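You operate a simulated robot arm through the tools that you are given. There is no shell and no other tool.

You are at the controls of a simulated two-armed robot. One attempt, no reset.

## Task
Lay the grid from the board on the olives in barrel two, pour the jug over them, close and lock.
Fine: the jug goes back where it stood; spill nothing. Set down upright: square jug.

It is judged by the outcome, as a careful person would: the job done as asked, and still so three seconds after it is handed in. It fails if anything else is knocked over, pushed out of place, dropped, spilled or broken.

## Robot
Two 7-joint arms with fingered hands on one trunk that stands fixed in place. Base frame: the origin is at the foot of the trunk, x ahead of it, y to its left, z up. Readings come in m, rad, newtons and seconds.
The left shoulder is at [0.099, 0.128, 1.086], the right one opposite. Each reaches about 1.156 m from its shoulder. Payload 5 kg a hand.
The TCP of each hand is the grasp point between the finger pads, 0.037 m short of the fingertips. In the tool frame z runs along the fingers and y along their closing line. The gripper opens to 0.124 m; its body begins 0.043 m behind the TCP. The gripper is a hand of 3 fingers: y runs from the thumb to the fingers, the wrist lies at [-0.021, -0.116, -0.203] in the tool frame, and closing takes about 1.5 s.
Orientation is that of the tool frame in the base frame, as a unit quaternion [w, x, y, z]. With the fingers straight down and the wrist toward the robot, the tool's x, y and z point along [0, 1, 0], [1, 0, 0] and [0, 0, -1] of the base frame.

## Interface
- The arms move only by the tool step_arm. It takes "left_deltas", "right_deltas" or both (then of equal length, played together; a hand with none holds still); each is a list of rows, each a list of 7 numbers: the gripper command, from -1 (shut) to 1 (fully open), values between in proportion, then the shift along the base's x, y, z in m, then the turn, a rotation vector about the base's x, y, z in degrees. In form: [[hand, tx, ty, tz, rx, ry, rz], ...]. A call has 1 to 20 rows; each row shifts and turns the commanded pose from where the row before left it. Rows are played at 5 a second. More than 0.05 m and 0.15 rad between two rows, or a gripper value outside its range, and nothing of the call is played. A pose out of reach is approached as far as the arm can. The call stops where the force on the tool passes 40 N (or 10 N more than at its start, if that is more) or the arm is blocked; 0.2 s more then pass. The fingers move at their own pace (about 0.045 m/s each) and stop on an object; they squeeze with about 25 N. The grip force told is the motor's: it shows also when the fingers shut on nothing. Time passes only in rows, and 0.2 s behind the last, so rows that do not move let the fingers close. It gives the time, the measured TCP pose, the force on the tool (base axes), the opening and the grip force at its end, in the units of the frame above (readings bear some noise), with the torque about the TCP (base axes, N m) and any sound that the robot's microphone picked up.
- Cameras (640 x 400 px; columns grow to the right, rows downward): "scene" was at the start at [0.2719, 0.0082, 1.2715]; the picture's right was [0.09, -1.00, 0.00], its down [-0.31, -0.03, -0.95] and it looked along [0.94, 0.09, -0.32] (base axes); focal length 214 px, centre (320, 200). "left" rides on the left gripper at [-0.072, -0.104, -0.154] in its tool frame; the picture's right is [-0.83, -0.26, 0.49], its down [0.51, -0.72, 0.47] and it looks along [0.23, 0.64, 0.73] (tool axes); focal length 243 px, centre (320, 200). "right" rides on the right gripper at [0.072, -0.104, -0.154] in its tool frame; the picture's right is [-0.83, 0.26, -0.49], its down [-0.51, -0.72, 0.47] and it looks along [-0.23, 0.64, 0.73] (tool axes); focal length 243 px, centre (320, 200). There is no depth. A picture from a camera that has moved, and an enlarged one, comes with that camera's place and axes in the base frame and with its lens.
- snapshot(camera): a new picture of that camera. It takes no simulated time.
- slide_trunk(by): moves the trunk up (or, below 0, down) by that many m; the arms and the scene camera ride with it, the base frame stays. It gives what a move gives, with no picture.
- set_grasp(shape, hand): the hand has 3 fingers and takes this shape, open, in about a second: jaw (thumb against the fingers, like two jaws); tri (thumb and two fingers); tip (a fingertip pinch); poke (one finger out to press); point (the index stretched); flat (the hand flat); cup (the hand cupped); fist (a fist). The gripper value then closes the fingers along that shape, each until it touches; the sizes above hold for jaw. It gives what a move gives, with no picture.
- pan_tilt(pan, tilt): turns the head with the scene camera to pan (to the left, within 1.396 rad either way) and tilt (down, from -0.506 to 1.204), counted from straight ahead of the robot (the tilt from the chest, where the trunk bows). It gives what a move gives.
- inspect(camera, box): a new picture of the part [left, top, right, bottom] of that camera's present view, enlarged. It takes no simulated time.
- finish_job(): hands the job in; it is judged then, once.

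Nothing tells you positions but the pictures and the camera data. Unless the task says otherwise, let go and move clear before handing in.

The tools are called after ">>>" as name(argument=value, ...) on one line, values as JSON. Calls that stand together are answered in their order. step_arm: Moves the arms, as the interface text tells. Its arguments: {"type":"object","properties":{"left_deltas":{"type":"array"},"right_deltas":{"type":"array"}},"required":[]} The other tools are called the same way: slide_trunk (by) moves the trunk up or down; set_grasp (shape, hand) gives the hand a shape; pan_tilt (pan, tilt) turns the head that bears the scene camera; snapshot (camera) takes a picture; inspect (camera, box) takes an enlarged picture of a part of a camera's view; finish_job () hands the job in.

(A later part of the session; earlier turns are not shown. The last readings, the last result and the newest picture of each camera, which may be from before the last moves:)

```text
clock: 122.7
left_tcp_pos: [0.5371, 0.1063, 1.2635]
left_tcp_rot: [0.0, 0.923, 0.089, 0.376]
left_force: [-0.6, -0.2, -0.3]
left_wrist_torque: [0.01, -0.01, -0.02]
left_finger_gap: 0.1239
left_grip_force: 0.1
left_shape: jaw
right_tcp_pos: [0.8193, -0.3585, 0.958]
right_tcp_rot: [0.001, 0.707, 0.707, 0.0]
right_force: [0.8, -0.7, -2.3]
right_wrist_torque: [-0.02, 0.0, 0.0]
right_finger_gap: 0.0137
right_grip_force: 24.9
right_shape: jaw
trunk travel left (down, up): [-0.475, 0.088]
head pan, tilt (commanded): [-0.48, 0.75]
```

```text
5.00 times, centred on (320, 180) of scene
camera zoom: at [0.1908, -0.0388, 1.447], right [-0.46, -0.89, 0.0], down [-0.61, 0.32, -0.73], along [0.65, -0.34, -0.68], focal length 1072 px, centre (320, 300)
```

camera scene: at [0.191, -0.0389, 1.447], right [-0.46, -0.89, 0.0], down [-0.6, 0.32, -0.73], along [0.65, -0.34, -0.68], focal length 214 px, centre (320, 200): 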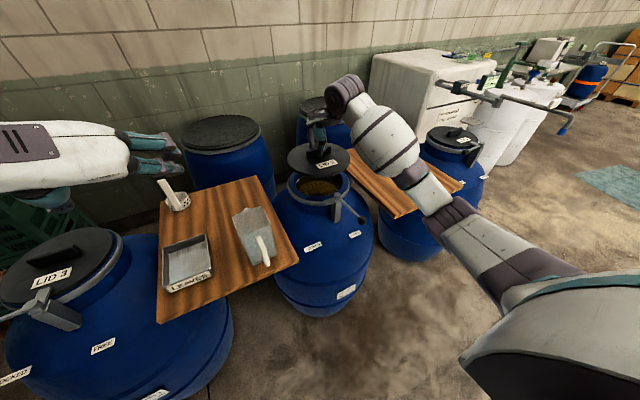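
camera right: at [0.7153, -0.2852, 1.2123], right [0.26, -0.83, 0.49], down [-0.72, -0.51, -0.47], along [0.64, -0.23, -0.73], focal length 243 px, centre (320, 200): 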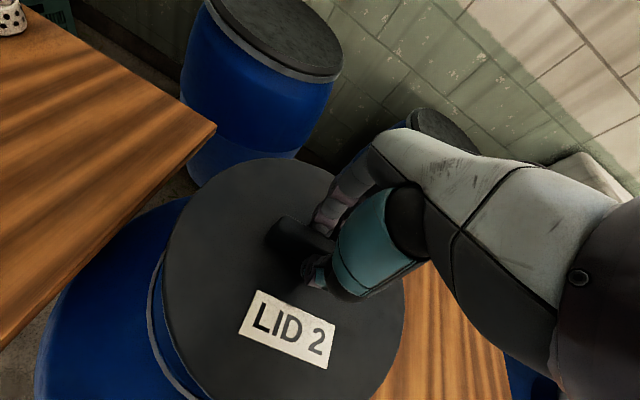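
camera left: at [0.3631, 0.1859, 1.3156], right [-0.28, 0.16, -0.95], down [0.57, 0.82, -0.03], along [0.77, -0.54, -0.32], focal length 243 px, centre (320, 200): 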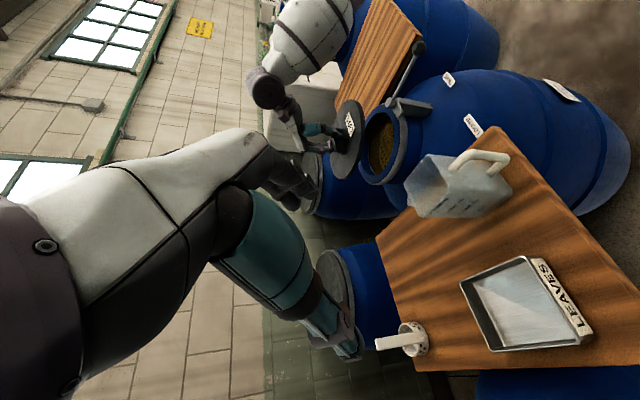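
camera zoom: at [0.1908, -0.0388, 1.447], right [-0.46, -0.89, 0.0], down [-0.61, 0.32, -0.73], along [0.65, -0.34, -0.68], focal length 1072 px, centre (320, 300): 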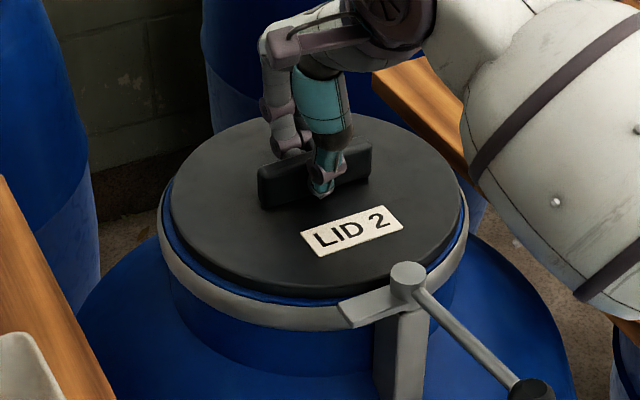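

>>> step_arm(right_deltas=[[-1, 0, 0, -0.002, 0, 0, 0], [-1, 0, 0, -0.002, 0, 0, 0], [-1, 0, 0, -0.001, 0, 0, 0], [-1, 0, 0, 0, 0, 0, 0]])

>>> inspect(camera="left", box=[340, 80, 440, 200])

>>> inspect(camera="scene", box=[280, 140, 360, 220])

```text
clock: 123.7
left_tcp_pos: [0.5344, 0.1066, 1.2651]
left_tcp_rot: [-0.001, 0.922, 0.088, 0.377]
left_force: [0.4, -0.7, 0.0]
left_wrist_torque: [0.07, 0.02, 0.0]
left_finger_gap: 0.1236
left_grip_force: 0.1
left_shape: jaw
right_tcp_pos: [0.8185, -0.3583, 0.9554]
right_tcp_rot: [0.002, 0.708, 0.706, 0.001]
right_force: [5.6, -2.2, 22.0]
right_wrist_torque: [-0.09, -0.26, -0.01]
right_finger_gap: 0.0143
right_grip_force: 24.8
right_shape: jaw
trunk travel left (down, up): [-0.475, 0.088]
head pan, tilt (commanded): [-0.48, 0.75]
```

```text
3.33 times, centred on (390, 140) of left
camera zoom: at [0.3607, 0.1868, 1.3166], right [-0.28, 0.16, -0.95], down [0.57, 0.82, -0.03], along [0.78, -0.54, -0.32], focal length 809 px, centre (87, 400)
```

zoom: 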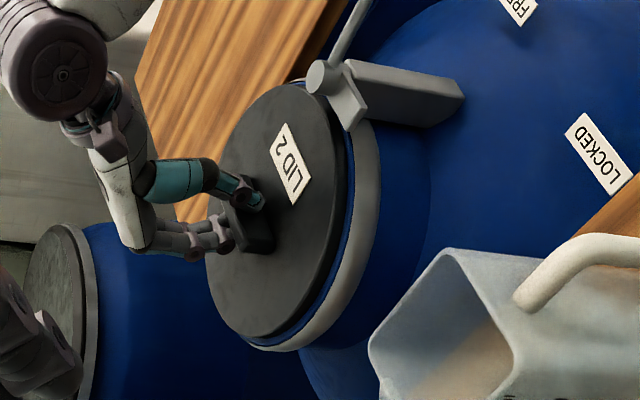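

```text
5.00 times, centred on (320, 180) of scene
camera zoom: at [0.1883, -0.0378, 1.4477], right [-0.46, -0.89, 0.0], down [-0.6, 0.31, -0.73], along [0.65, -0.34, -0.68], focal length 1072 px, centre (320, 300)
```

zoom: 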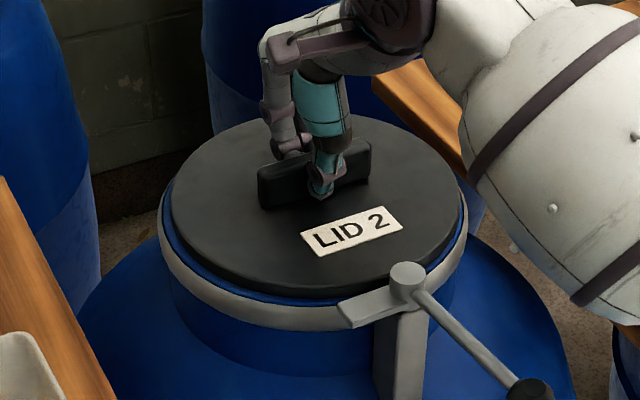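

The lid is seated on the rim: I feel firm contact. I relax the pressure and let go.

>>> step_arm(right_deltas=[[-1, 0, 0, 0.0015, 0, 0, 0], [-0.7, 0, 0, 0, 0, 0, 0], [-0.4, 0, 0, 0, 0, 0, 0], [-0.2, 0, 0, 0, 0, 0, 0], [-0.1, 0, 0, 0, 0, 0, 0], [-0.1, 0, 0, 0.01, 0, 0, 0], [-0.1, 0, 0, 0.03, 0, 0, 0], [-0.1, 0, 0, 0.04, 0, 0, 0], [-0.1, 0, 0, 0.04, 0, 0, 0]])

>>> inspect(camera="left", box=[340, 80, 440, 200])

>>> inspect(camera="scene", box=[280, 140, 360, 220])

>>> snapshot(camera="right")

```text
clock: 125.7
left_tcp_pos: [0.5362, 0.107, 1.2641]
left_tcp_rot: [0.0, 0.922, 0.088, 0.377]
left_force: [0.6, -0.2, -0.2]
left_wrist_torque: [-0.03, 0.04, -0.03]
left_finger_gap: 0.1239
left_grip_force: 0.1
left_shape: jaw
right_tcp_pos: [0.8177, -0.3567, 1.0738]
right_tcp_rot: [0.001, 0.708, 0.706, 0.0]
right_force: [0.1, -0.1, -0.4]
right_wrist_torque: [-0.03, 0.0, 0.0]
right_finger_gap: 0.0554
right_grip_force: 0.1
right_shape: jaw
trunk travel left (down, up): [-0.475, 0.088]
head pan, tilt (commanded): [-0.48, 0.75]
```

```text
3.33 times, centred on (390, 140) of left
camera zoom: at [0.3622, 0.1866, 1.3158], right [-0.28, 0.16, -0.95], down [0.57, 0.82, -0.03], along [0.77, -0.54, -0.32], focal length 809 px, centre (87, 400)
```

zoom: 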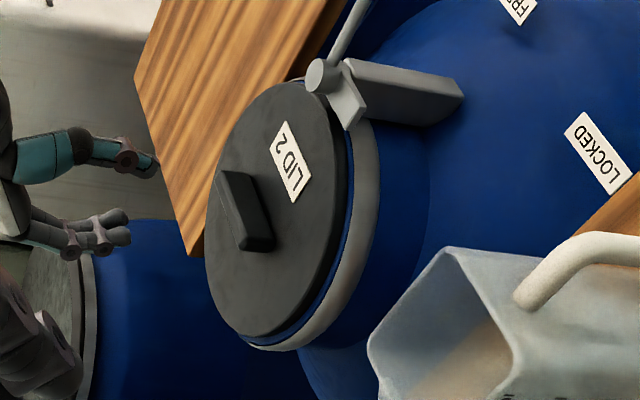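

```text
5.00 times, centred on (320, 180) of scene
camera zoom: at [0.19, -0.038, 1.4472], right [-0.46, -0.89, 0.0], down [-0.6, 0.31, -0.73], along [0.65, -0.34, -0.68], focal length 1072 px, centre (320, 300)
```

zoom: 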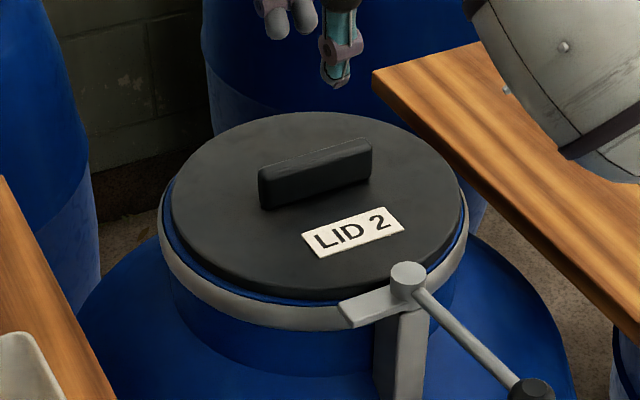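

```text
taken
camera right: at [0.7136, -0.2837, 1.2275], right [0.26, -0.83, 0.49], down [-0.72, -0.51, -0.47], along [0.64, -0.23, -0.73], focal length 243 px, centre (320, 200)
```

right: 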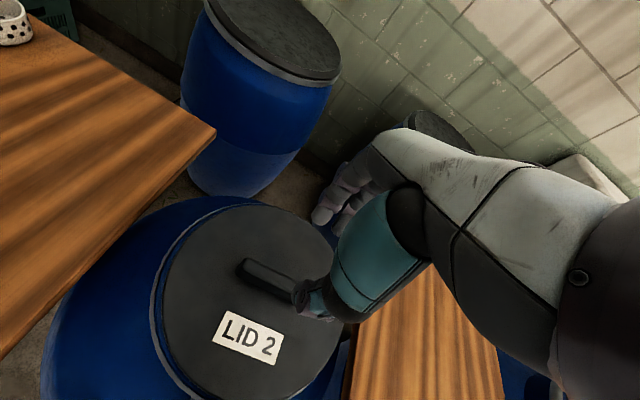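

The lid lies flat on the rim. For reference I look at how the locked barrels' lids and levers sit, then study lever two.

>>> pan_tilt(pan=0.3, tilt=0.8)

>>> snapshot(camera="scene")

>>> inspect(camera="scene", box=[80, 80, 260, 220])

```text
clock: 126.8
left_tcp_pos: [0.5378, 0.1068, 1.2619]
left_tcp_rot: [-0.001, 0.922, 0.088, 0.376]
left_force: [0.0, 0.4, -0.2]
left_wrist_torque: [-0.03, -0.01, 0.01]
left_finger_gap: 0.1237
left_grip_force: 0.1
left_shape: jaw
right_tcp_pos: [0.8179, -0.3561, 1.0728]
right_tcp_rot: [0.0, 0.708, 0.706, 0.0]
right_force: [0.6, 0.4, -0.2]
right_wrist_torque: [0.01, 0.04, 0.01]
right_finger_gap: 0.0554
right_grip_force: 0.0
right_shape: jaw
trunk travel left (down, up): [-0.475, 0.088]
head pan, tilt (commanded): [0.3, 0.799]
```

```text
taken
camera scene: at [0.194, 0.0235, 1.4431], right [0.29, -0.96, 0.0], down [-0.68, -0.21, -0.7], along [0.67, 0.21, -0.72], focal length 214 px, centre (320, 200)
```

scene: 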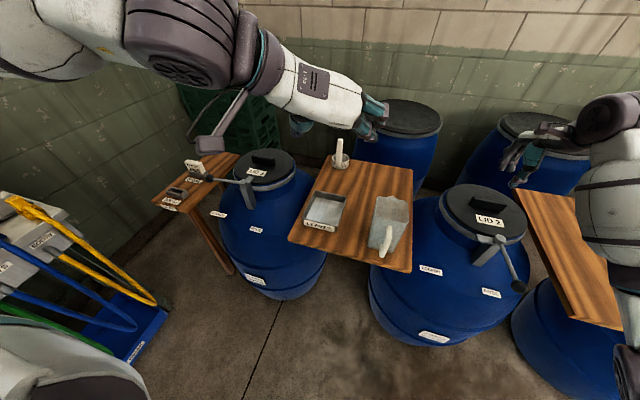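

```text
2.86 times, centred on (170, 150) of scene
camera zoom: at [0.194, 0.0235, 1.4431], right [0.29, -0.96, 0.0], down [-0.68, -0.21, -0.7], along [0.67, 0.21, -0.72], focal length 613 px, centre (749, 343)
```

zoom: 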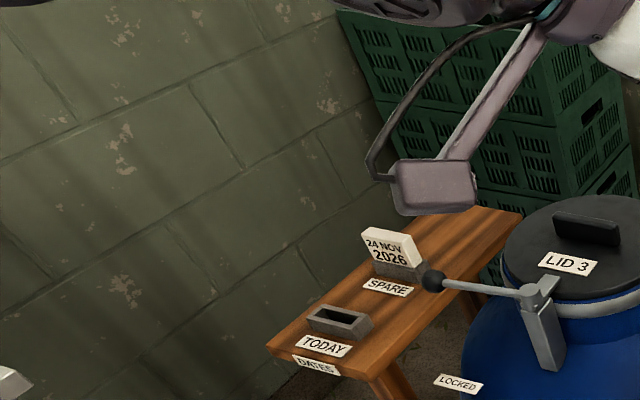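

>>> inspect(camera="scene", box=[200, 130, 310, 230])

>>> inspect(camera="scene", box=[420, 170, 550, 300])

```text
4.00 times, centred on (255, 180) of scene
camera zoom: at [0.194, 0.0235, 1.4431], right [0.29, -0.96, 0.0], down [-0.68, -0.21, -0.7], along [0.67, 0.21, -0.72], focal length 858 px, centre (580, 280)
```

zoom: 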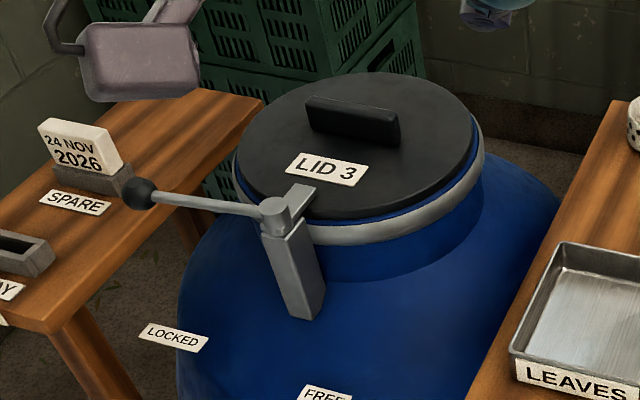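

```text
3.08 times, centred on (485, 235) of scene
camera zoom: at [0.194, 0.0235, 1.4431], right [0.29, -0.96, 0.0], down [-0.68, -0.21, -0.7], along [0.67, 0.21, -0.72], focal length 660 px, centre (-188, 92)
```

zoom: 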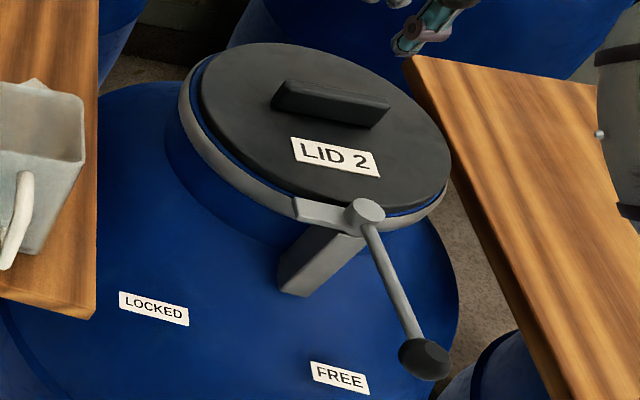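

Lid 3 sits just the same way, and its locked lever points along +y, about 89° clockwise from free. I bring the right hand above lever two's knob, turning its wrist to the right side.

>>> step_arm(right_deltas=[[0, -0.01, 0, 0.02, 0, 0, 8.18], [0, -0.0265, -0.0013, 0.02, 0, 0, 8.18], [0, -0.0265, -0.0013, 0.02, 0, 0, 8.18], [0.1, -0.0265, -0.0013, 0.01, 0, 0, 8.18], [0.1, -0.0265, -0.0013, 0.01, 0, 0, 8.18], [0.1, -0.0265, -0.0013, 0, 0, 0, 8.18], [0.1, -0.0265, -0.0013, 0, 0, 0, 8.18], [0.1, -0.0265, -0.0013, 0, 0, 0, 8.18], [0.1, -0.0265, -0.0013, 0, 0, 0, 8.18], [0.1, -0.0265, -0.0013, 0, 0, 0, 8.18], [0.1, -0.0265, -0.0013, 0, 0, 0, 8.18], [0.1, -0.005, 0, 0, 0, 0, 0], [0.1, 0, 0, 0, 0, 0, 0]])

>>> pan_tilt(pan=-0.4, tilt=0.9)

>>> snapshot(camera="scene")

>>> snapshot(camera="right")

```text
clock: 129.6
left_tcp_pos: [0.5369, 0.1072, 1.2632]
left_tcp_rot: [-0.001, 0.922, 0.089, 0.376]
left_force: [0.3, -0.1, 0.5]
left_wrist_torque: [0.0, -0.01, -0.02]
left_finger_gap: 0.1235
left_grip_force: 0.1
left_shape: jaw
right_tcp_pos: [0.5395, -0.3731, 1.1556]
right_tcp_rot: [0.001, 0.001, 1.0, 0.0]
right_force: [0.0, -0.8, -0.2]
right_wrist_torque: [-0.03, 0.01, -0.04]
right_finger_gap: 0.0675
right_grip_force: 0.0
right_shape: jaw
trunk travel left (down, up): [-0.475, 0.088]
head pan, tilt (commanded): [0.3, 0.799]
```

```text
clock: 130.7
left_tcp_pos: [0.5374, 0.1069, 1.2632]
left_tcp_rot: [-0.001, 0.922, 0.089, 0.376]
left_force: [0.6, 0.9, 0.2]
left_wrist_torque: [0.01, -0.01, -0.01]
left_finger_gap: 0.1239
left_grip_force: 0.1
left_shape: jaw
right_tcp_pos: [0.5391, -0.3721, 1.1551]
right_tcp_rot: [0.001, 0.002, 1.0, 0.0]
right_force: [0.7, -0.8, -0.3]
right_wrist_torque: [0.0, 0.01, 0.02]
right_finger_gap: 0.0676
right_grip_force: 0.0
right_shape: jaw
trunk travel left (down, up): [-0.475, 0.088]
head pan, tilt (commanded): [-0.4, 0.901]
```

```text
taken
camera scene: at [0.1866, -0.0297, 1.4351], right [-0.39, -0.92, 0.0], down [-0.72, 0.3, -0.62], along [0.57, -0.24, -0.78], focal length 214 px, centre (320, 200)
```

scene: 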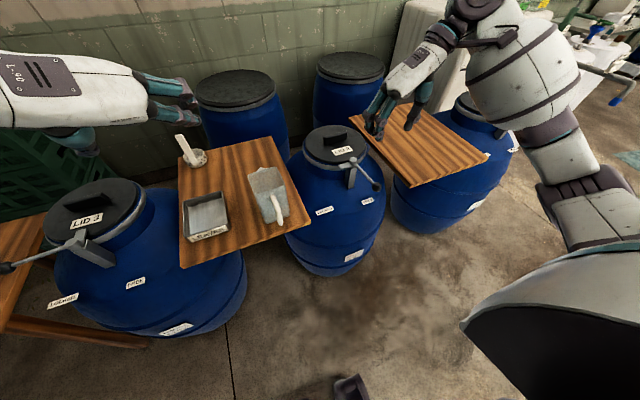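

```text
taken
camera right: at [0.4668, -0.4762, 1.309], right [0.83, 0.26, 0.49], down [0.51, -0.72, -0.47], along [0.23, 0.64, -0.73], focal length 243 px, centre (320, 200)
```

right: 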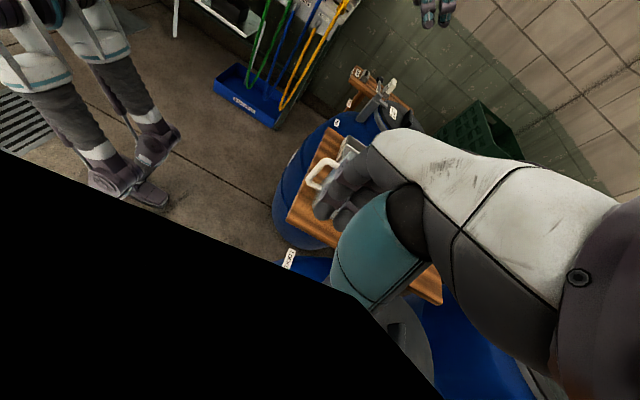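

The wrist camera's view is blocked by the arm in this pose, so I turn back to about 60° yaw for a better posture and view.

>>> step_arm(right_deltas=[[0.1, 0, 0, 0, 0, 0, -7.5], [0.1, 0, 0, 0, 0, 0, -7.5], [0.1, 0, 0, 0, 0, 0, -7.5], [0.1, 0, 0, 0, 0, 0, -7.5], [0.1, 0, 0, 0, 0, 0, 0]])

>>> snapshot(camera="right")

>>> inspect(camera="scene", box=[290, 110, 440, 230])

>>> inspect(camera="left", box=[320, 20, 500, 160])

```text
clock: 131.9
left_tcp_pos: [0.537, 0.1057, 1.263]
left_tcp_rot: [0.0, 0.922, 0.088, 0.376]
left_force: [-0.3, -1.2, 0.1]
left_wrist_torque: [-0.03, 0.0, -0.05]
left_finger_gap: 0.1238
left_grip_force: 0.1
left_shape: jaw
right_tcp_pos: [0.5393, -0.3718, 1.154]
right_tcp_rot: [0.0, 0.261, 0.965, 0.0]
right_force: [-0.2, 0.6, 0.0]
right_wrist_torque: [0.0, -0.01, 0.03]
right_finger_gap: 0.0679
right_grip_force: 0.0
right_shape: jaw
trunk travel left (down, up): [-0.475, 0.088]
head pan, tilt (commanded): [-0.4, 0.901]
```

```text
taken
camera right: at [0.4246, -0.4249, 1.3076], right [0.85, -0.19, 0.49], down [0.07, -0.88, -0.47], along [0.52, 0.44, -0.73], focal length 243 px, centre (320, 200)
```

right: 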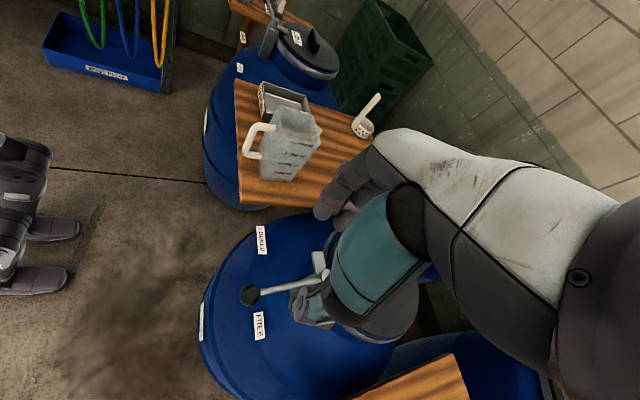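

```text
3.33 times, centred on (365, 170) of scene
camera zoom: at [0.1871, -0.0298, 1.435], right [-0.39, -0.92, 0.0], down [-0.72, 0.3, -0.62], along [0.57, -0.24, -0.78], focal length 715 px, centre (170, 300)
```

zoom: 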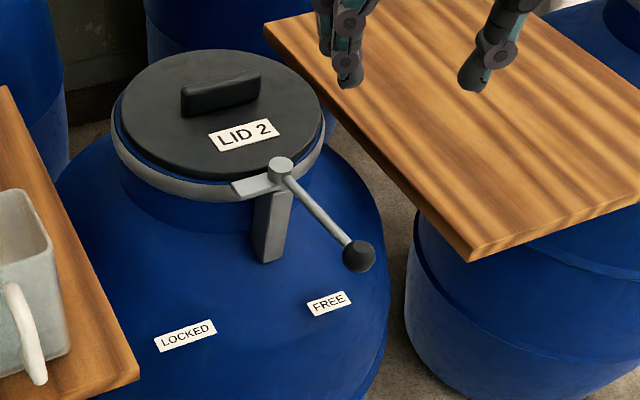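

```text
2.86 times, centred on (410, 90) of left
camera zoom: at [0.3632, 0.1861, 1.3155], right [-0.28, 0.16, -0.95], down [0.57, 0.82, -0.03], along [0.77, -0.54, -0.32], focal length 693 px, centre (63, 514)
```

zoom: 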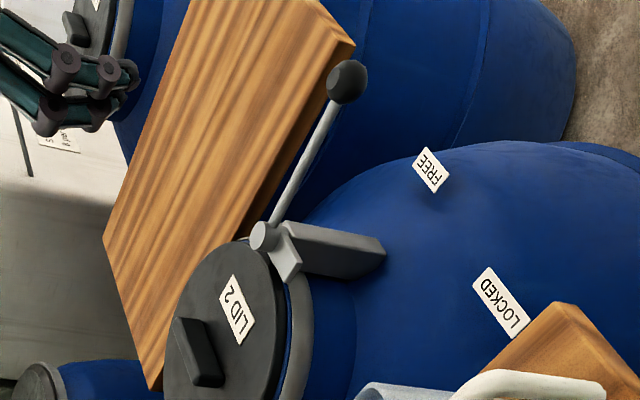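

The knob is at about (0.5325, -0.370, 0.934). I turn to 75° yaw so the fingers clear the rod, then descend around the knob.

>>> step_arm(right_deltas=[[0.1, -0.005, 0.001, -0.01, 0, 0, 7.5], [0.1, -0.004, 0.001, -0.03, 0, 0, 7.5], [0.1, 0, 0, -0.04, 0, 0, 0], [0.1, 0, 0, -0.04, 0, 0, 0], [0.1, 0, 0, -0.03, 0, 0, 0], [0.1, 0, 0, 0, 0, 0, 0]])

>>> snapshot(camera="right")

>>> inspect(camera="scene", box=[310, 110, 440, 230])

>>> inspect(camera="left", box=[320, 0, 480, 130])

```text
clock: 133.3
left_tcp_pos: [0.535, 0.1073, 1.2629]
left_tcp_rot: [0.0, 0.922, 0.088, 0.376]
left_force: [0.9, -0.2, -0.5]
left_wrist_torque: [0.03, -0.02, 0.01]
left_finger_gap: 0.1239
left_grip_force: 0.1
left_shape: jaw
right_tcp_pos: [0.5287, -0.3701, 1.0058]
right_tcp_rot: [0.0, 0.132, 0.991, 0.0]
right_force: [0.1, 0.6, 0.2]
right_wrist_torque: [-0.02, 0.01, -0.01]
right_finger_gap: 0.0678
right_grip_force: 0.0
right_shape: jaw
trunk travel left (down, up): [-0.475, 0.088]
head pan, tilt (commanded): [-0.4, 0.901]
```

```text
taken
camera right: at [0.4313, -0.4505, 1.158], right [0.87, 0.04, 0.49], down [0.3, -0.83, -0.47], along [0.39, 0.56, -0.73], focal length 243 px, centre (320, 200)
```

right: 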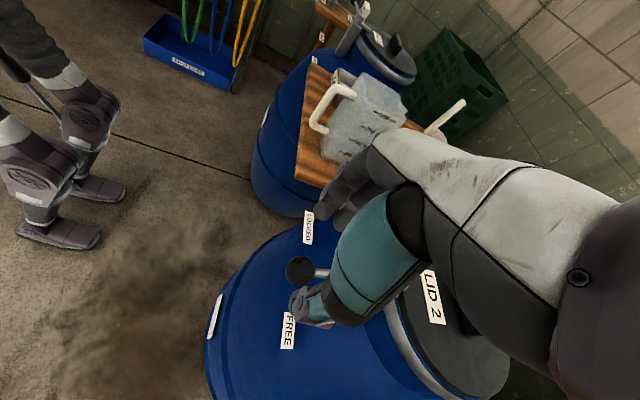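

```text
3.33 times, centred on (375, 170) of scene
camera zoom: at [0.186, -0.0296, 1.4353], right [-0.39, -0.92, 0.0], down [-0.72, 0.3, -0.62], along [0.57, -0.24, -0.78], focal length 715 px, centre (137, 300)
```

zoom: 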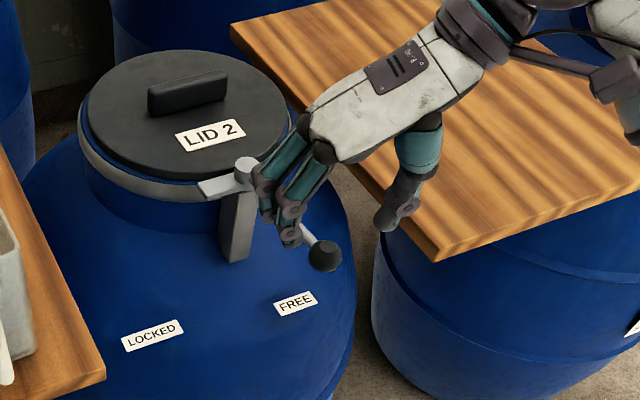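

```text
3.08 times, centred on (400, 65) of left
camera zoom: at [0.3622, 0.1862, 1.3159], right [-0.28, 0.16, -0.95], down [0.57, 0.82, -0.03], along [0.77, -0.54, -0.32], focal length 746 px, centre (74, 615)
```

zoom: 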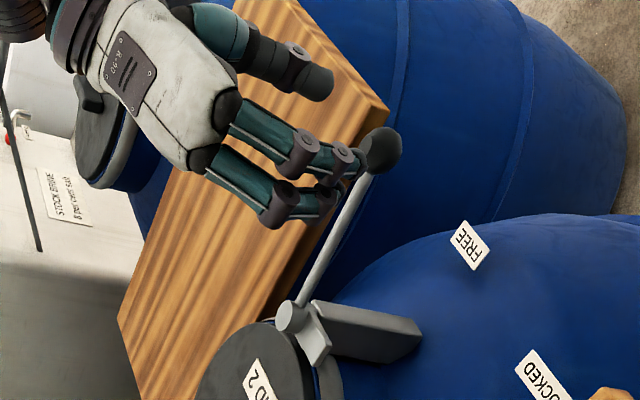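

>>> step_arm(right_deltas=[[0.1, 0.001, 0, -0.015, 0, 0, 0], [0.1, 0, 0, -0.015, 0, 0, 0], [0.1, 0, 0, -0.012, 0, 0, 0], [0.1, 0, 0, -0.01, 0, 0, 0], [0.1, 0, 0, 0, 0, 0, 0]])

>>> inspect(camera="right", box=[240, 180, 400, 360])

>>> inspect(camera="scene", box=[330, 130, 430, 220])

>>> inspect(camera="left", box=[360, 0, 440, 90])

```text
clock: 134.5
left_tcp_pos: [0.536, 0.1064, 1.2631]
left_tcp_rot: [0.0, 0.922, 0.089, 0.376]
left_force: [0.1, -0.2, 0.3]
left_wrist_torque: [0.01, 0.02, 0.0]
left_finger_gap: 0.1238
left_grip_force: 0.1
left_shape: jaw
right_tcp_pos: [0.5311, -0.3682, 0.9513]
right_tcp_rot: [0.0, 0.131, 0.991, -0.001]
right_force: [-0.3, -0.5, -0.1]
right_wrist_torque: [0.02, -0.02, 0.02]
right_finger_gap: 0.0675
right_grip_force: 0.1
right_shape: jaw
trunk travel left (down, up): [-0.475, 0.088]
head pan, tilt (commanded): [-0.4, 0.901]
```

```text
2.22 times, centred on (320, 270) of right
camera zoom: at [0.4332, -0.4501, 1.1064], right [0.87, 0.04, 0.49], down [0.3, -0.83, -0.47], along [0.39, 0.56, -0.73], focal length 539 px, centre (320, 44)
```

zoom: 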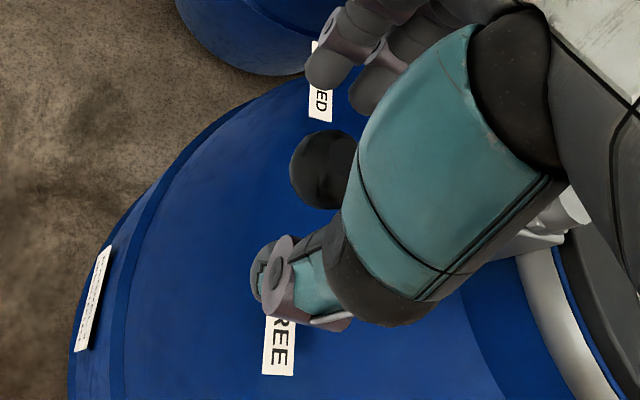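

```text
4.44 times, centred on (380, 175) of scene
camera zoom: at [0.1864, -0.0296, 1.4352], right [-0.39, -0.92, 0.0], down [-0.72, 0.3, -0.62], along [0.57, -0.24, -0.78], focal length 953 px, centre (53, 311)
```

zoom: 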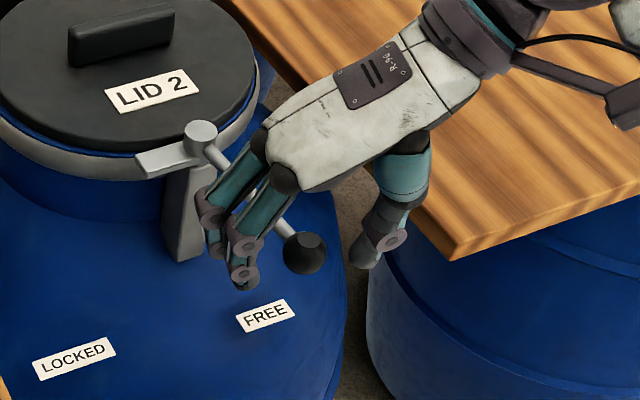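

```text
4.44 times, centred on (400, 45) of left
camera zoom: at [0.3626, 0.1862, 1.3158], right [-0.28, 0.16, -0.95], down [0.57, 0.82, -0.03], along [0.77, -0.54, -0.32], focal length 1078 px, centre (-36, 889)
```

zoom: 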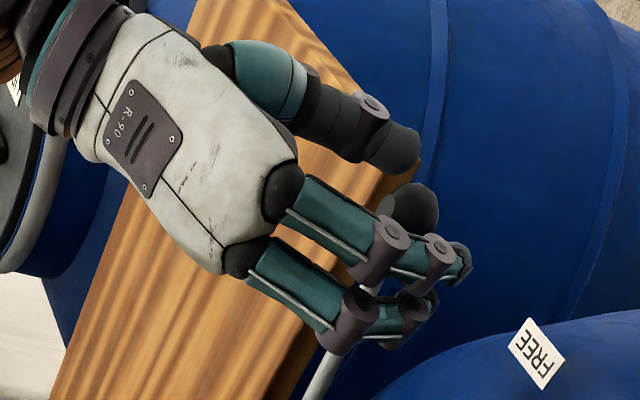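

The knob sits between thumb and fingers. I close to a snug cage around it.

>>> step_arm(right_deltas=[[-0.1, 0, 0, 0, 0, 0, 0], [-0.25, 0, 0, 0, 0, 0, 0], [-0.3, 0, 0, 0, 0, 0, 0], [-0.35, 0, 0, 0, 0, 0, 0], [-0.35, 0, 0, 0, 0, 0, 0]])

>>> inspect(camera="right", box=[240, 180, 400, 360])

>>> inspect(camera="left", box=[360, 0, 440, 90])

```text
clock: 135.7
left_tcp_pos: [0.5366, 0.1063, 1.2628]
left_tcp_rot: [0.0, 0.922, 0.088, 0.377]
left_force: [-0.1, -0.9, -0.2]
left_wrist_torque: [0.01, 0.0, -0.03]
left_finger_gap: 0.1239
left_grip_force: 0.1
left_shape: jaw
right_tcp_pos: [0.5307, -0.3687, 0.9527]
right_tcp_rot: [0.001, 0.132, 0.991, 0.001]
right_force: [-0.8, 0.0, 0.1]
right_wrist_torque: [-0.03, 0.01, 0.0]
right_finger_gap: 0.0404
right_grip_force: 0.1
right_shape: jaw
trunk travel left (down, up): [-0.475, 0.088]
head pan, tilt (commanded): [-0.4, 0.901]
```

```text
2.22 times, centred on (320, 270) of right
camera zoom: at [0.4332, -0.4502, 1.1064], right [0.87, 0.04, 0.49], down [0.3, -0.83, -0.47], along [0.39, 0.56, -0.73], focal length 539 px, centre (320, 44)
```

zoom: 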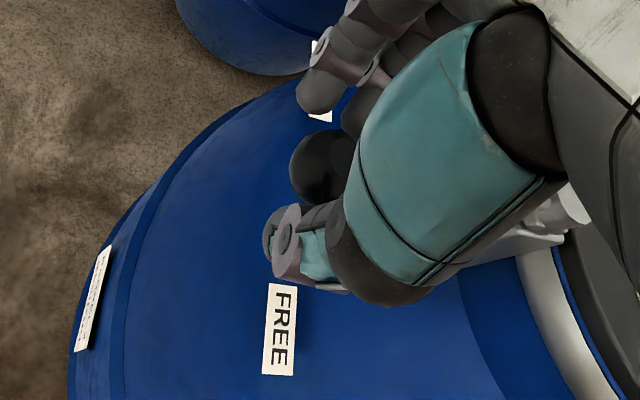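

```text
4.44 times, centred on (400, 45) of left
camera zoom: at [0.3627, 0.1861, 1.3157], right [-0.28, 0.16, -0.95], down [0.57, 0.82, -0.03], along [0.77, -0.54, -0.32], focal length 1078 px, centre (-36, 889)
```

zoom: 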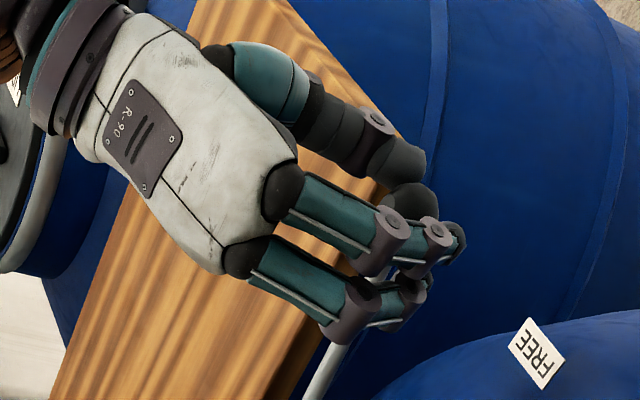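

The knob is caged without squeezing. I swing the first part of the arc and watch the force.

>>> step_arm(right_deltas=[[-0.35, -0.0003, 0.0193, 0, 0, 0, -8.1], [-0.35, 0.0024, 0.0191, 0, 0, 0, -8.1], [-0.35, 0, 0, 0, 0, 0, 0]])

>>> inspect(camera="scene", box=[310, 120, 430, 220])

>>> inspect(camera="left", box=[360, 10, 480, 120])

```text
clock: 136.5
left_tcp_pos: [0.5367, 0.1055, 1.2629]
left_tcp_rot: [-0.001, 0.922, 0.088, 0.377]
left_force: [-0.2, -0.3, 0.2]
left_wrist_torque: [0.0, -0.01, 0.0]
left_finger_gap: 0.1236
left_grip_force: 0.1
left_shape: jaw
right_tcp_pos: [0.5349, -0.3314, 0.9523]
right_tcp_rot: [0.0, 0.27, 0.963, 0.0]
right_force: [-0.5, -0.5, 1.2]
right_wrist_torque: [0.0, 0.03, 0.0]
right_finger_gap: 0.0411
right_grip_force: 0.1
right_shape: jaw
trunk travel left (down, up): [-0.475, 0.088]
head pan, tilt (commanded): [-0.4, 0.901]
```

```text
4.00 times, centred on (370, 170) of scene
camera zoom: at [0.1866, -0.0302, 1.4351], right [-0.39, -0.92, 0.0], down [-0.72, 0.31, -0.62], along [0.57, -0.24, -0.78], focal length 858 px, centre (120, 320)
```

zoom: 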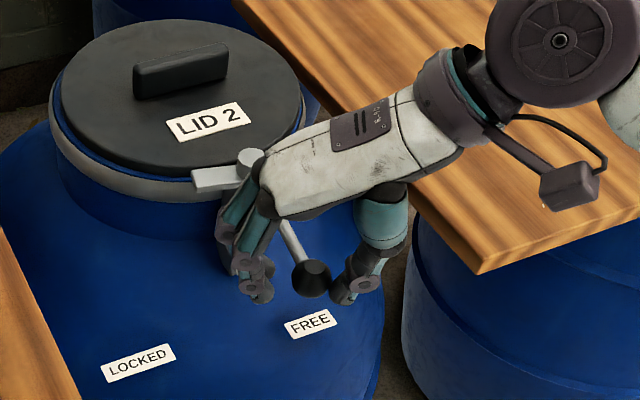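

```text
3.64 times, centred on (420, 65) of left
camera zoom: at [0.3627, 0.1857, 1.3158], right [-0.28, 0.16, -0.95], down [0.56, 0.82, -0.03], along [0.77, -0.54, -0.32], focal length 882 px, centre (-44, 691)
```

zoom: 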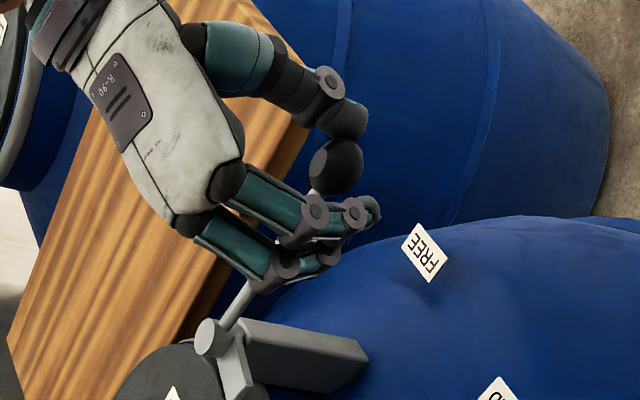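

The lever follows with hardly any force. I carry on along the arc.

>>> step_arm(right_deltas=[[-0.35, 0.0051, 0.0186, 0, 0, 0, -8.1], [-0.35, 0.0077, 0.0177, 0, 0, 0, -8.1], [-0.35, 0.0101, 0.0164, 0, 0, 0, -8.1], [-0.35, 0, 0, 0, 0, 0, 0]])

>>> inspect(camera="scene", box=[310, 120, 430, 220])

>>> inspect(camera="left", box=[360, 30, 480, 150])

```text
clock: 137.5
left_tcp_pos: [0.536, 0.1056, 1.264]
left_tcp_rot: [0.0, 0.922, 0.089, 0.376]
left_force: [0.3, -0.1, 0.0]
left_wrist_torque: [0.03, -0.01, 0.02]
left_finger_gap: 0.1238
left_grip_force: 0.0
left_shape: jaw
right_tcp_pos: [0.5551, -0.2783, 0.9491]
right_tcp_rot: [0.0, 0.467, 0.884, 0.0]
right_force: [-0.6, -0.5, -0.3]
right_wrist_torque: [0.0, 0.02, -0.02]
right_finger_gap: 0.0408
right_grip_force: 0.2
right_shape: jaw
trunk travel left (down, up): [-0.475, 0.088]
head pan, tilt (commanded): [-0.4, 0.901]
```

```text
4.00 times, centred on (370, 170) of scene
camera zoom: at [0.1861, -0.0299, 1.4352], right [-0.39, -0.92, 0.0], down [-0.72, 0.3, -0.62], along [0.57, -0.24, -0.78], focal length 858 px, centre (120, 320)
```

zoom: 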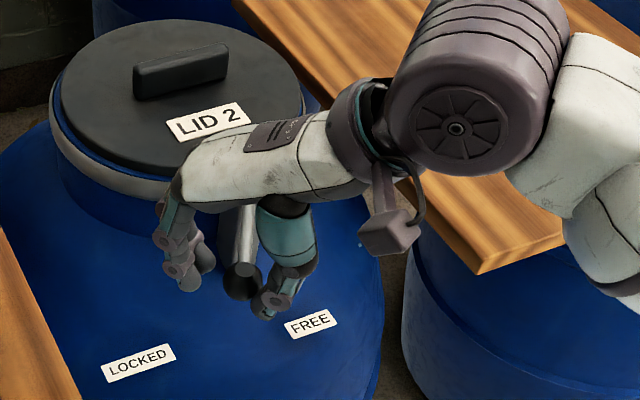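

```text
3.33 times, centred on (420, 90) of left
camera zoom: at [0.3623, 0.1859, 1.3159], right [-0.28, 0.16, -0.95], down [0.56, 0.82, -0.03], along [0.78, -0.54, -0.32], focal length 809 px, centre (-13, 567)
```

zoom: 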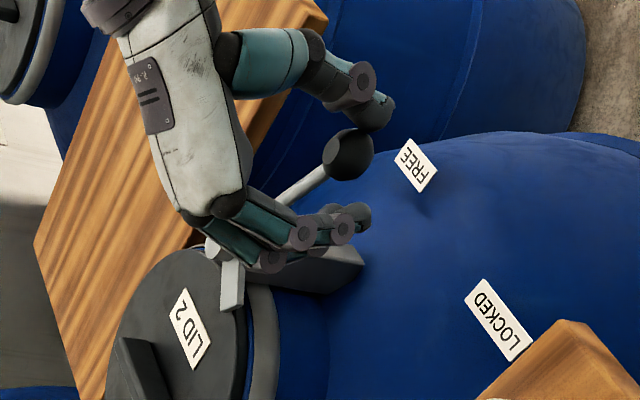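

>>> step_arm(right_deltas=[[-0.35, 0.0123, 0.0148, 0, 0, 0, -8.1], [-0.35, 0.0143, 0.013, 0, 0, 0, -8.1], [-0.35, 0, 0, 0, 0, 0, 0]])

>>> inspect(camera="scene", box=[310, 120, 430, 220])

>>> inspect(camera="left", box=[360, 50, 480, 170])

>>> snapshot(camera="right")

```text
clock: 138.3
left_tcp_pos: [0.5357, 0.106, 1.2634]
left_tcp_rot: [-0.001, 0.922, 0.088, 0.377]
left_force: [0.1, -1.2, 0.4]
left_wrist_torque: [0.01, -0.01, 0.01]
left_finger_gap: 0.1237
left_grip_force: 0.2
left_shape: jaw
right_tcp_pos: [0.5811, -0.2488, 0.952]
right_tcp_rot: [0.001, 0.587, 0.809, 0.002]
right_force: [0.2, 1.5, -0.1]
right_wrist_torque: [0.03, -0.03, 0.01]
right_finger_gap: 0.0406
right_grip_force: 0.2
right_shape: jaw
trunk travel left (down, up): [-0.475, 0.088]
head pan, tilt (commanded): [-0.4, 0.901]
```

```text
4.00 times, centred on (370, 170) of scene
camera zoom: at [0.1858, -0.0303, 1.4353], right [-0.39, -0.92, 0.0], down [-0.72, 0.31, -0.62], along [0.57, -0.24, -0.78], focal length 858 px, centre (120, 320)
```

zoom: 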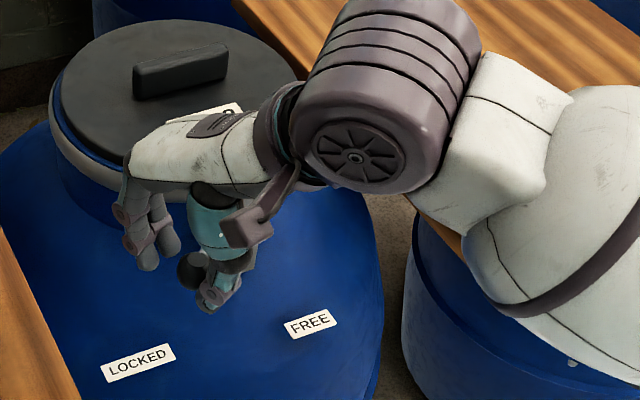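

```text
3.33 times, centred on (420, 110) of left
camera zoom: at [0.362, 0.1856, 1.3161], right [-0.28, 0.16, -0.95], down [0.56, 0.82, -0.03], along [0.78, -0.54, -0.32], focal length 809 px, centre (-13, 500)
```

zoom: 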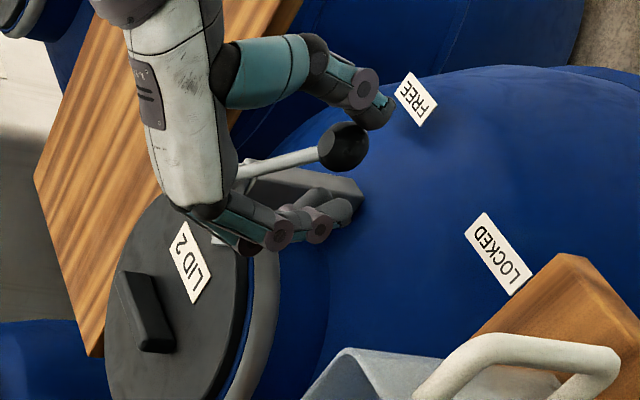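

```text
taken
camera right: at [0.4601, -0.2131, 1.105], right [0.51, -0.71, 0.49], down [-0.53, -0.71, -0.47], along [0.68, -0.02, -0.73], focal length 243 px, centre (320, 200)
```

right: 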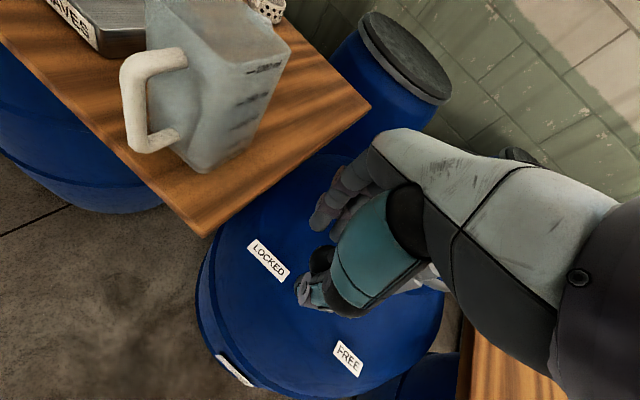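

>>> step_arm(right_deltas=[[-0.35, 0.016, 0.0108, 0, 0, 0, -8.1], [-0.35, 0.0173, 0.0085, 0, 0, 0, -8.1], [-0.35, 0, 0, 0, 0, 0, 0]])

>>> inspect(camera="left", box=[340, 50, 480, 190])

>>> inspect(camera="scene", box=[290, 110, 430, 220])

```text
clock: 139.1
left_tcp_pos: [0.5359, 0.1056, 1.2632]
left_tcp_rot: [0.001, 0.922, 0.088, 0.376]
left_force: [-0.3, 0.0, 0.6]
left_wrist_torque: [-0.04, -0.03, 0.02]
left_finger_gap: 0.1241
left_grip_force: 0.0
left_shape: jaw
right_tcp_pos: [0.6153, -0.2316, 0.9523]
right_tcp_rot: [0.001, 0.695, 0.719, -0.001]
right_force: [-1.6, 1.6, 0.0]
right_wrist_torque: [0.03, 0.0, 0.04]
right_finger_gap: 0.0409
right_grip_force: 0.0
right_shape: jaw
trunk travel left (down, up): [-0.475, 0.088]
head pan, tilt (commanded): [-0.4, 0.901]
```

```text
2.86 times, centred on (410, 120) of left
camera zoom: at [0.3619, 0.1857, 1.3161], right [-0.28, 0.16, -0.95], down [0.56, 0.82, -0.03], along [0.78, -0.54, -0.32], focal length 693 px, centre (63, 429)
```

zoom: 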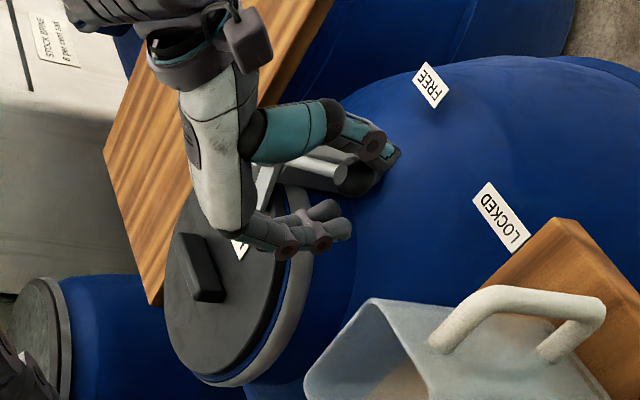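

```text
3.64 times, centred on (360, 165) of scene
camera zoom: at [0.1858, -0.0302, 1.4353], right [-0.39, -0.92, 0.0], down [-0.72, 0.3, -0.62], along [0.57, -0.24, -0.78], focal length 780 px, centre (174, 327)
```

zoom: 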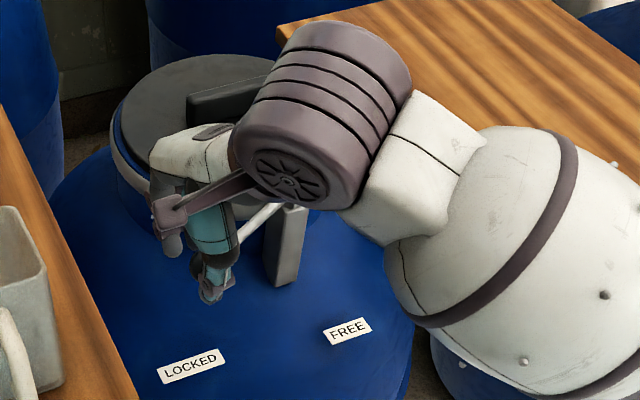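

>>> step_arm(right_deltas=[[-0.35, 0.0183, 0.0059, 0, 0, 0, -8.1], [-0.35, 0, 0, 0, 0, 0, 0]])

>>> inspect(camera="left", box=[340, 50, 480, 190])

>>> inspect(camera="right", box=[200, 140, 440, 380])

```text
clock: 139.7
left_tcp_pos: [0.536, 0.1058, 1.2641]
left_tcp_rot: [-0.001, 0.922, 0.088, 0.377]
left_force: [-0.5, 0.7, 0.2]
left_wrist_torque: [0.02, -0.02, 0.0]
left_finger_gap: 0.1237
left_grip_force: 0.0
left_shape: jaw
right_tcp_pos: [0.6332, -0.2267, 0.952]
right_tcp_rot: [0.0, 0.744, 0.668, -0.001]
right_force: [0.1, 0.8, -0.5]
right_wrist_torque: [0.0, -0.02, 0.02]
right_finger_gap: 0.0406
right_grip_force: 0.0
right_shape: jaw
trunk travel left (down, up): [-0.475, 0.088]
head pan, tilt (commanded): [-0.4, 0.901]
```

```text
2.86 times, centred on (410, 120) of left
camera zoom: at [0.3617, 0.1854, 1.3162], right [-0.28, 0.16, -0.95], down [0.57, 0.82, -0.03], along [0.78, -0.54, -0.32], focal length 693 px, centre (63, 429)
```

zoom: 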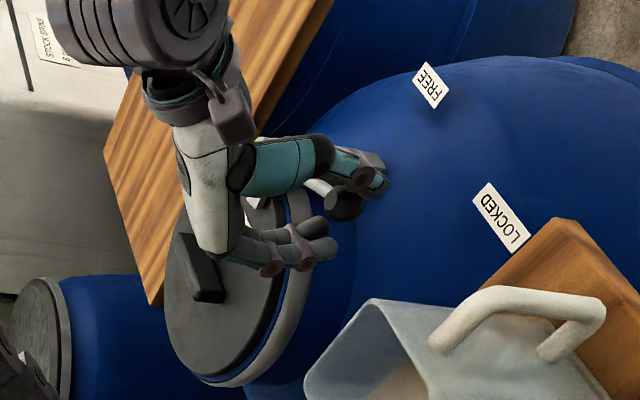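

```text
1.67 times, centred on (320, 260) of right
camera zoom: at [0.5384, -0.1427, 1.1057], right [0.17, -0.85, 0.49], down [-0.77, -0.43, -0.47], along [0.61, -0.3, -0.73], focal length 404 px, centre (320, 100)
```

zoom: 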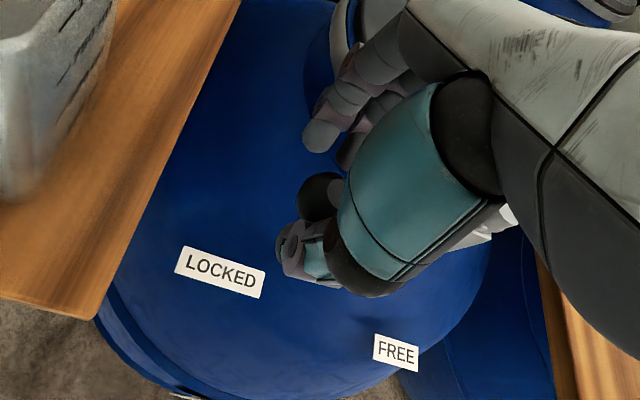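

>>> step_arm(right_deltas=[[-0.35, 0.0095, 0.0018, 0, 0, 0, -4], [-0.35, 0.0095, 0.0015, 0, 0, 0, -4], [-0.35, 0, 0, 0, 0, 0, 0]])

>>> inspect(camera="left", box=[340, 50, 480, 190])

>>> inspect(camera="right", box=[200, 140, 440, 380])

>>> inspect(camera="scene", box=[270, 110, 430, 220])

```text
clock: 140.5
left_tcp_pos: [0.536, 0.1062, 1.2634]
left_tcp_rot: [0.0, 0.923, 0.088, 0.376]
left_force: [0.2, 0.0, 0.0]
left_wrist_torque: [0.01, -0.01, -0.01]
left_finger_gap: 0.1238
left_grip_force: 0.1
left_shape: jaw
right_tcp_pos: [0.6525, -0.2225, 0.9512]
right_tcp_rot: [0.0, 0.789, 0.615, 0.0]
right_force: [0.3, 0.3, 0.3]
right_wrist_torque: [0.01, 0.03, 0.02]
right_finger_gap: 0.0404
right_grip_force: 0.0
right_shape: jaw
trunk travel left (down, up): [-0.475, 0.088]
head pan, tilt (commanded): [-0.4, 0.901]
```

```text
2.86 times, centred on (410, 120) of left
camera zoom: at [0.3624, 0.1859, 1.3159], right [-0.28, 0.16, -0.95], down [0.57, 0.82, -0.03], along [0.77, -0.54, -0.32], focal length 693 px, centre (63, 429)
```

zoom: 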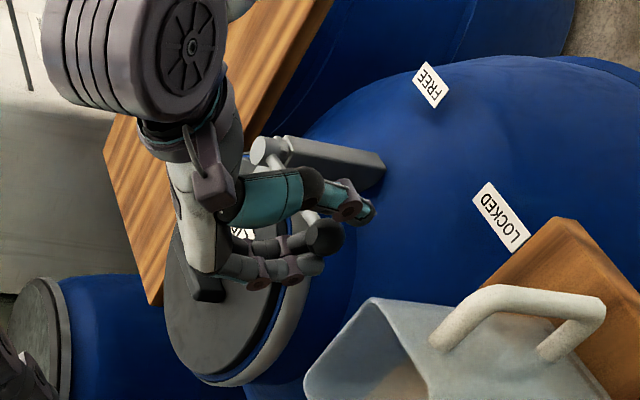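

```text
1.67 times, centred on (320, 260) of right
camera zoom: at [0.5699, -0.1259, 1.1055], right [0.05, -0.87, 0.49], down [-0.82, -0.31, -0.47], along [0.56, -0.38, -0.73], focal length 404 px, centre (320, 100)
```

zoom: 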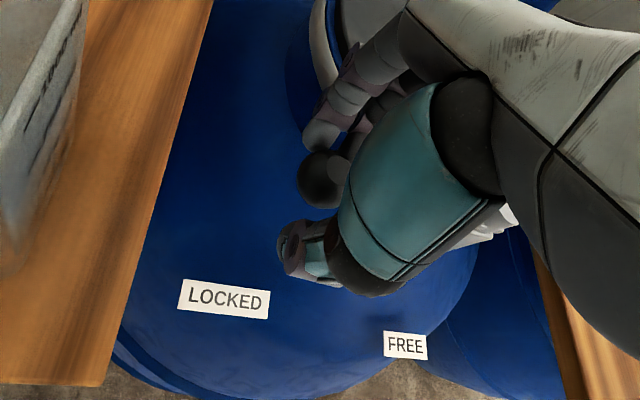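

```text
3.64 times, centred on (350, 165) of scene
camera zoom: at [0.1863, -0.03, 1.4352], right [-0.39, -0.92, 0.0], down [-0.72, 0.3, -0.62], along [0.57, -0.24, -0.78], focal length 780 px, centre (211, 327)
```

zoom: 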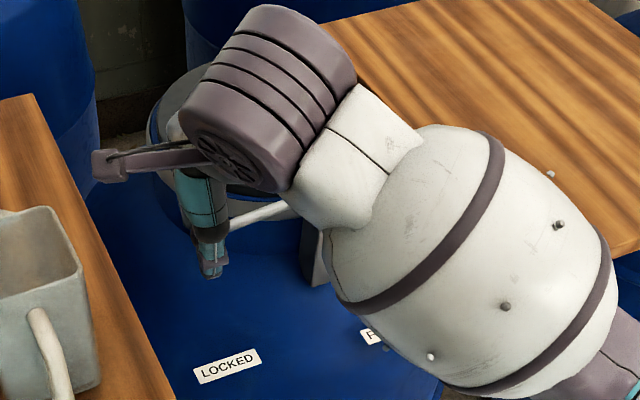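

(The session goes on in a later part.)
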